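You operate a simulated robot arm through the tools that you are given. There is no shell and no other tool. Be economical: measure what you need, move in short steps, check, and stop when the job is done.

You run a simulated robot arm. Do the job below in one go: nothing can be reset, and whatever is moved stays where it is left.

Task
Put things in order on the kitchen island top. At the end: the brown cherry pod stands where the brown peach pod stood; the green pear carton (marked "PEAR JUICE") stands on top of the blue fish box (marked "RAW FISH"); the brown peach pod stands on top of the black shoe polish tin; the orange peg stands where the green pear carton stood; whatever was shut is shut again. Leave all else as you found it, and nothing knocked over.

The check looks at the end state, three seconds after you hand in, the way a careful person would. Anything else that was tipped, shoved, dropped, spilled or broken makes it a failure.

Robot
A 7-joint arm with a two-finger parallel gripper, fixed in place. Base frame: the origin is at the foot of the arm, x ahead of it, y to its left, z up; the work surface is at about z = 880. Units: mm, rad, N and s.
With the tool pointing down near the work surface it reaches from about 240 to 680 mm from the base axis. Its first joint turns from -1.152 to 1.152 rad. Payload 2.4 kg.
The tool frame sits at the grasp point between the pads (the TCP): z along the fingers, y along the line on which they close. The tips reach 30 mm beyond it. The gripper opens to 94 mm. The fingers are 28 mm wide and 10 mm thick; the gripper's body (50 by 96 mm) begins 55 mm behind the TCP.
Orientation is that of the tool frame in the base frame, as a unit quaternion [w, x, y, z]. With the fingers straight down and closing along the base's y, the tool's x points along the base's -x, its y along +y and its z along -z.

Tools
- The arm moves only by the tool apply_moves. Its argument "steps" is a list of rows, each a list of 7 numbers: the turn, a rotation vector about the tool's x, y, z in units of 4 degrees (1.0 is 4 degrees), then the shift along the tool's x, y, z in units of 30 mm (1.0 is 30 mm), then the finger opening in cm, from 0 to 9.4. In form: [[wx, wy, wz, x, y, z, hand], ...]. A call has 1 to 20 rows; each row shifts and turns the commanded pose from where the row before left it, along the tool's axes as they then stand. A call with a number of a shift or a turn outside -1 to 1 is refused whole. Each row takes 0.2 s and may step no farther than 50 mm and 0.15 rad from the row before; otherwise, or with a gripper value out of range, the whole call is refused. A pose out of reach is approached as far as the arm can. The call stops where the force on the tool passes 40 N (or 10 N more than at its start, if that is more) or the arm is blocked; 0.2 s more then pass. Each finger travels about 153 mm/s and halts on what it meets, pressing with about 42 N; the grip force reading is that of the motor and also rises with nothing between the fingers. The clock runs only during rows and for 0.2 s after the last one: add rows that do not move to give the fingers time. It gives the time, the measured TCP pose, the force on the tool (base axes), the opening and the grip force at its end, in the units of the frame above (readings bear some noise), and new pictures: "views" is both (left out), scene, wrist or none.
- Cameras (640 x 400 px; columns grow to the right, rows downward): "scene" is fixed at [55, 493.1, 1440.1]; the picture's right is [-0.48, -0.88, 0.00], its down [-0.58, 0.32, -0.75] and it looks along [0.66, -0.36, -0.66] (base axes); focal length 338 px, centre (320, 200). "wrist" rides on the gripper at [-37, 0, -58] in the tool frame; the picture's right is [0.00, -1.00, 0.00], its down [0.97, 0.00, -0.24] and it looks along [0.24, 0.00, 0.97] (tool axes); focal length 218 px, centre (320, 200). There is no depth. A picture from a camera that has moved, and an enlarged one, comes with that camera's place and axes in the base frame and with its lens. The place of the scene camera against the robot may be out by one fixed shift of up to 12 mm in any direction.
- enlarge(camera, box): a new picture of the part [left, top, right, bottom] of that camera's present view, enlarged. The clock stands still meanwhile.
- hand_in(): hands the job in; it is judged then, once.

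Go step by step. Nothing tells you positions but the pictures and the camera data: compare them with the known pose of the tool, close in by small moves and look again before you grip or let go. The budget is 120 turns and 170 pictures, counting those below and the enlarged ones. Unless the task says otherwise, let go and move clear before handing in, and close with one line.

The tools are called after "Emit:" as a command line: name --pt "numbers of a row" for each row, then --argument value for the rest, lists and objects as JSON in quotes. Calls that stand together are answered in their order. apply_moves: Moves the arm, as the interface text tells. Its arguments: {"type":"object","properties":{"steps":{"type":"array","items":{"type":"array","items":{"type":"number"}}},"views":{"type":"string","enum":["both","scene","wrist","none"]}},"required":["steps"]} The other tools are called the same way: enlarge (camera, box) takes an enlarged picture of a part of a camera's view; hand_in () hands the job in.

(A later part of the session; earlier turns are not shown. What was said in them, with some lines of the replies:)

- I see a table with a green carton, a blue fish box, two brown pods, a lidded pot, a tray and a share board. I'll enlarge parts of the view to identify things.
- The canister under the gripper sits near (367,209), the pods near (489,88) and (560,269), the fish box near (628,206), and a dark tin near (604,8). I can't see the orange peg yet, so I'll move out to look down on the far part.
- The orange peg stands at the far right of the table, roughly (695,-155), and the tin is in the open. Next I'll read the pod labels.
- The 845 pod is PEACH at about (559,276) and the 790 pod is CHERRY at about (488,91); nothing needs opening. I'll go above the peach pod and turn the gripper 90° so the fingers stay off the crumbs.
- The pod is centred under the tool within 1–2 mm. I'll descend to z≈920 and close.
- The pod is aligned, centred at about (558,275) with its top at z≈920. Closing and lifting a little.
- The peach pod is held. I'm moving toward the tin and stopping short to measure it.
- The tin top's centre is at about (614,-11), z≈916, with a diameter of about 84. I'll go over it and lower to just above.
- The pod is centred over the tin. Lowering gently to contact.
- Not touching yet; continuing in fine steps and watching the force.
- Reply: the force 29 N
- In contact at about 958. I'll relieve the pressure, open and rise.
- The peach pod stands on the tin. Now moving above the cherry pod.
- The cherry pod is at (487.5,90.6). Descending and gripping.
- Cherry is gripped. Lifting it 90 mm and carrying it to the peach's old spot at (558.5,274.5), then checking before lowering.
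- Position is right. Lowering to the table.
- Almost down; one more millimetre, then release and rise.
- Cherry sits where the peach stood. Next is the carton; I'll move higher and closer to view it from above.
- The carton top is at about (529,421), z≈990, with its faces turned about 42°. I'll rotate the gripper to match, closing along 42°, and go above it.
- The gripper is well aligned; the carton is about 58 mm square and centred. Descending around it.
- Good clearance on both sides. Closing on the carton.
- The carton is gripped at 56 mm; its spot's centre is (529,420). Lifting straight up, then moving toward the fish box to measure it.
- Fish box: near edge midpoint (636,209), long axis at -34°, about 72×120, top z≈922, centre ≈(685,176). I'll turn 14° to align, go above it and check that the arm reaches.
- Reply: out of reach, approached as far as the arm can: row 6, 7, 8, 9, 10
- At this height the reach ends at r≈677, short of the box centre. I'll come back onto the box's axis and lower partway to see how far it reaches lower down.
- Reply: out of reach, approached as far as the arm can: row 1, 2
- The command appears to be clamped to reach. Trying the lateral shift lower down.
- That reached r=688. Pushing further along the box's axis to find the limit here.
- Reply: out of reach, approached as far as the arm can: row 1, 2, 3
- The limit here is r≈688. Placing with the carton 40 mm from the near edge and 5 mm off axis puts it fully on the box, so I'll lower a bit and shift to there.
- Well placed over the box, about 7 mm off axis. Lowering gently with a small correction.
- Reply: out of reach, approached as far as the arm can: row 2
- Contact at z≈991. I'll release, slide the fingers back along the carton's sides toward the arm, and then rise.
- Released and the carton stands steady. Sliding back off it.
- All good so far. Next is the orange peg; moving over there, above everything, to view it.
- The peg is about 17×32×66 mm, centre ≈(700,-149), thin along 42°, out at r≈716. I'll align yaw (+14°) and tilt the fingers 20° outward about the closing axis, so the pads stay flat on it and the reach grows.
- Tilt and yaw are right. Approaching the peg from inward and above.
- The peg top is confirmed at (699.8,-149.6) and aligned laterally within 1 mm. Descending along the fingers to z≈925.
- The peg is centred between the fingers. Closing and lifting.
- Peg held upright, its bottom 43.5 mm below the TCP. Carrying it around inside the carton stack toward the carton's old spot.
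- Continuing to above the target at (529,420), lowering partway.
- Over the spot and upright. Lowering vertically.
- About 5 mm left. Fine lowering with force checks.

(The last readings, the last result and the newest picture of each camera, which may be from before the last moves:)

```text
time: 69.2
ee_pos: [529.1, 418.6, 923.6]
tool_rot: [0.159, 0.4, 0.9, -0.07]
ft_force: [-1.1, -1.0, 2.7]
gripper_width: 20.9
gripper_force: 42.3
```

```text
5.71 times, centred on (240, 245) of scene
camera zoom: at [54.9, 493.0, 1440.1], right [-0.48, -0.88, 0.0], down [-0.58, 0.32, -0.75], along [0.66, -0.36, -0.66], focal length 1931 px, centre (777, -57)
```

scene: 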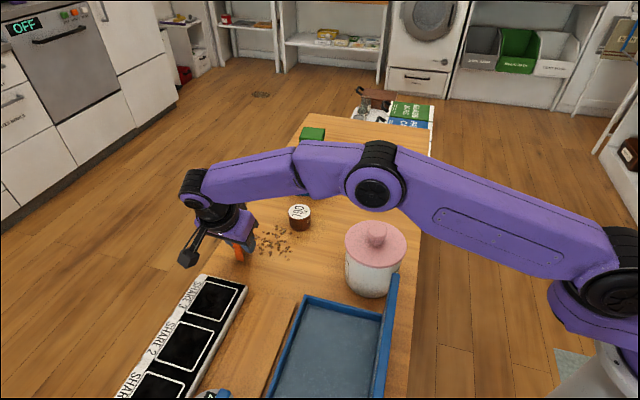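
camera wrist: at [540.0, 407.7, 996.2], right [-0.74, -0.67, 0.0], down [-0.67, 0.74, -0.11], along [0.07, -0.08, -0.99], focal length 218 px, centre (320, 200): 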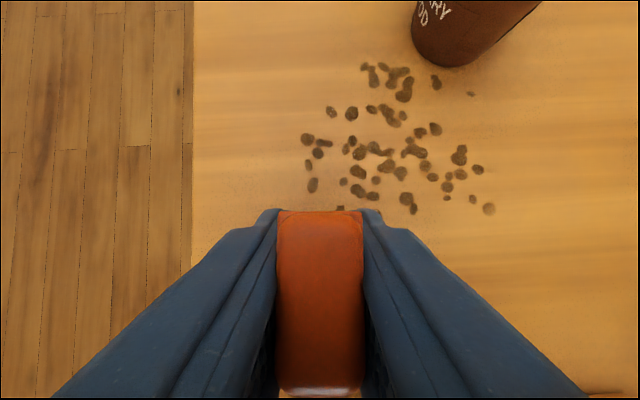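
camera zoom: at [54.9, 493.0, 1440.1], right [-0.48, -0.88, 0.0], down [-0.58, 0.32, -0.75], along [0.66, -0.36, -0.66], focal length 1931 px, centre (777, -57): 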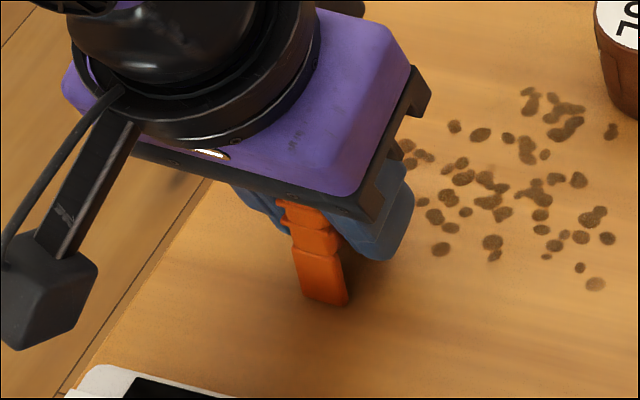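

Contact at exactly standing height. Releasing, then backing out along the fingers.

Emit:
apply_moves --pt "0 0 0 0 0 0 2.6" --pt "0 0 0 0 0 0 3.5" --pt "0 0 0 0 0 0 6" --pt "0 0 0 0 0 0 7" --pt "0 0 0 0 0 0 7" --pt "0 0 0 0 0 -0.4 7" --pt "0 0 0 0 0 -0.8 7" --pt "0 0 0 0 0 -0.9 7" --pt "0 0 0 -0.2 0 -0.9 7" --pt "0 0 0 -0.3 0 -0.9 7" --pt "0 0 0 -0.3 0 -0.9 7" --pt "0 0 0 0 0 0 7"

Emit:
enlarge --camera "scene" --box '[190, 190, 320, 290]'

```text
time: 71.8
ee_pos: [509.5, 440.0, 1067.0]
tool_rot: [0.159, 0.4, 0.9, -0.071]
ft_force: [0.0, 0.1, 0.1]
gripper_width: 70.0
gripper_force: 0.0
camera wrist: at [520.6, 427.7, 1134.1], right [-0.74, -0.67, 0.0], down [-0.67, 0.74, -0.11], along [0.07, -0.08, -0.99], focal length 218 px, centre (320, 200)
```

scene: 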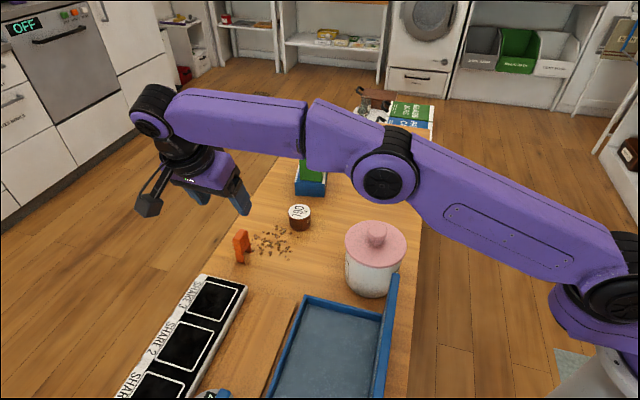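
wrist: 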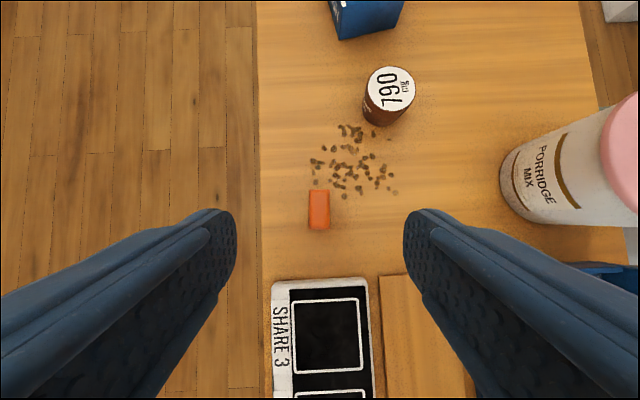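

```text
4.00 times, centred on (255, 240) of scene
camera zoom: at [54.9, 493.1, 1440.1], right [-0.48, -0.88, 0.0], down [-0.58, 0.32, -0.75], along [0.66, -0.36, -0.66], focal length 1352 px, centre (580, 40)
```

zoom: 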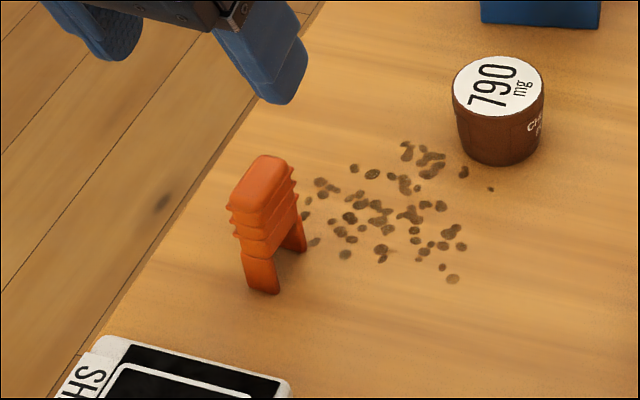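

The peg stands on the carton's old spot. I'll pull the arm clear and check everything once more.

Emit:
apply_moves --pt "0 0 0 0 0 -1 7" --pt "0 0 0 0 0 -1 7" --pt "0 0 0 -0.6 -0.9 -0.2 7" --pt "0 0 0 -0.6 -0.9 0 7" --pt "0 0 0 -0.6 -0.9 0 7" --pt "0 0 0 -0.6 -0.9 0 7" --pt "0 0 0 -0.6 -0.9 0 7" --pt "0 0 0 0 -0.9 0 7" --pt "0 0 0 0 0 0 7"

Emit:
enlarge --camera "scene" --box '[200, 100, 440, 300]'

```text
time: 73.8
ee_pos: [420.4, 273.4, 1157.4]
tool_rot: [0.159, 0.401, 0.899, -0.07]
ft_force: [-0.1, 1.4, -0.3]
gripper_width: 70.0
gripper_force: 0.0
out of reach, approached as far as the arm can: row 1, 2
camera wrist: at [429.5, 261.6, 1224.6], right [-0.74, -0.67, 0.0], down [-0.67, 0.74, -0.11], along [0.07, -0.08, -0.99], focal length 218 px, centre (320, 200)
```

scene: 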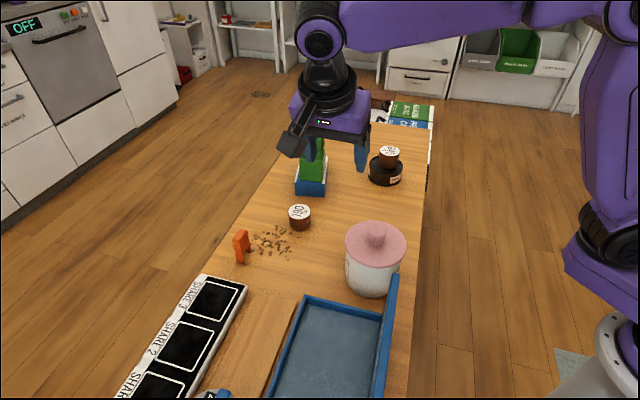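
wrist: 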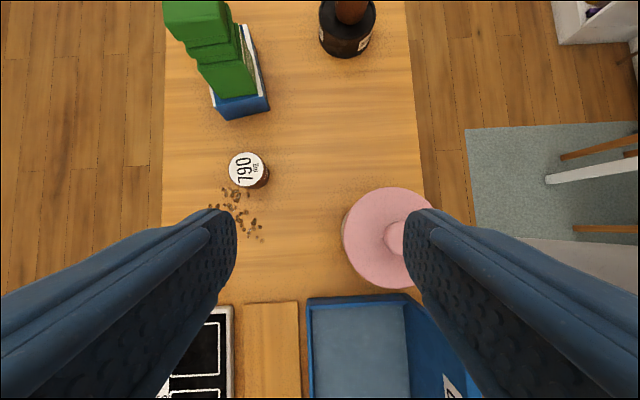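

```text
2.00 times, centred on (320, 200) of scene
camera zoom: at [54.9, 493.1, 1440.1], right [-0.48, -0.88, 0.0], down [-0.58, 0.32, -0.75], along [0.66, -0.36, -0.66], focal length 676 px, centre (320, 200)
```

zoom: 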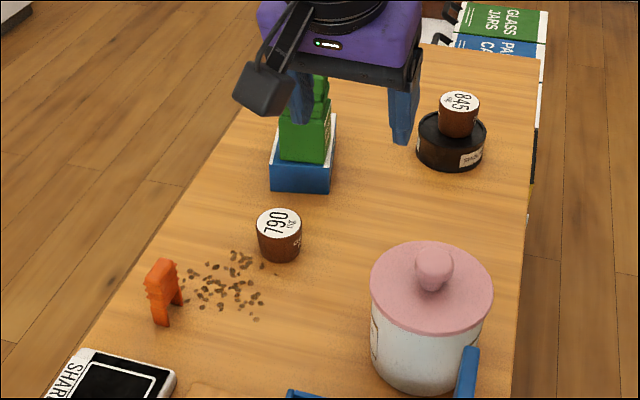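

Everything stands where it should: peach on the tin, cherry on the peach's spot, carton on the fish box, and peg on the carton's spot. Nothing else moved, nothing was opened, and the arm is clear, so I'm handing in.

Emit:
hand_in

```text
The job is handed in.
```

The job is handed in with all four pieces in place. The pear carton sits toward the near end of the fish box because the box's centre was out of the arm's reach. Nothing had to be opened and nothing was knocked over.
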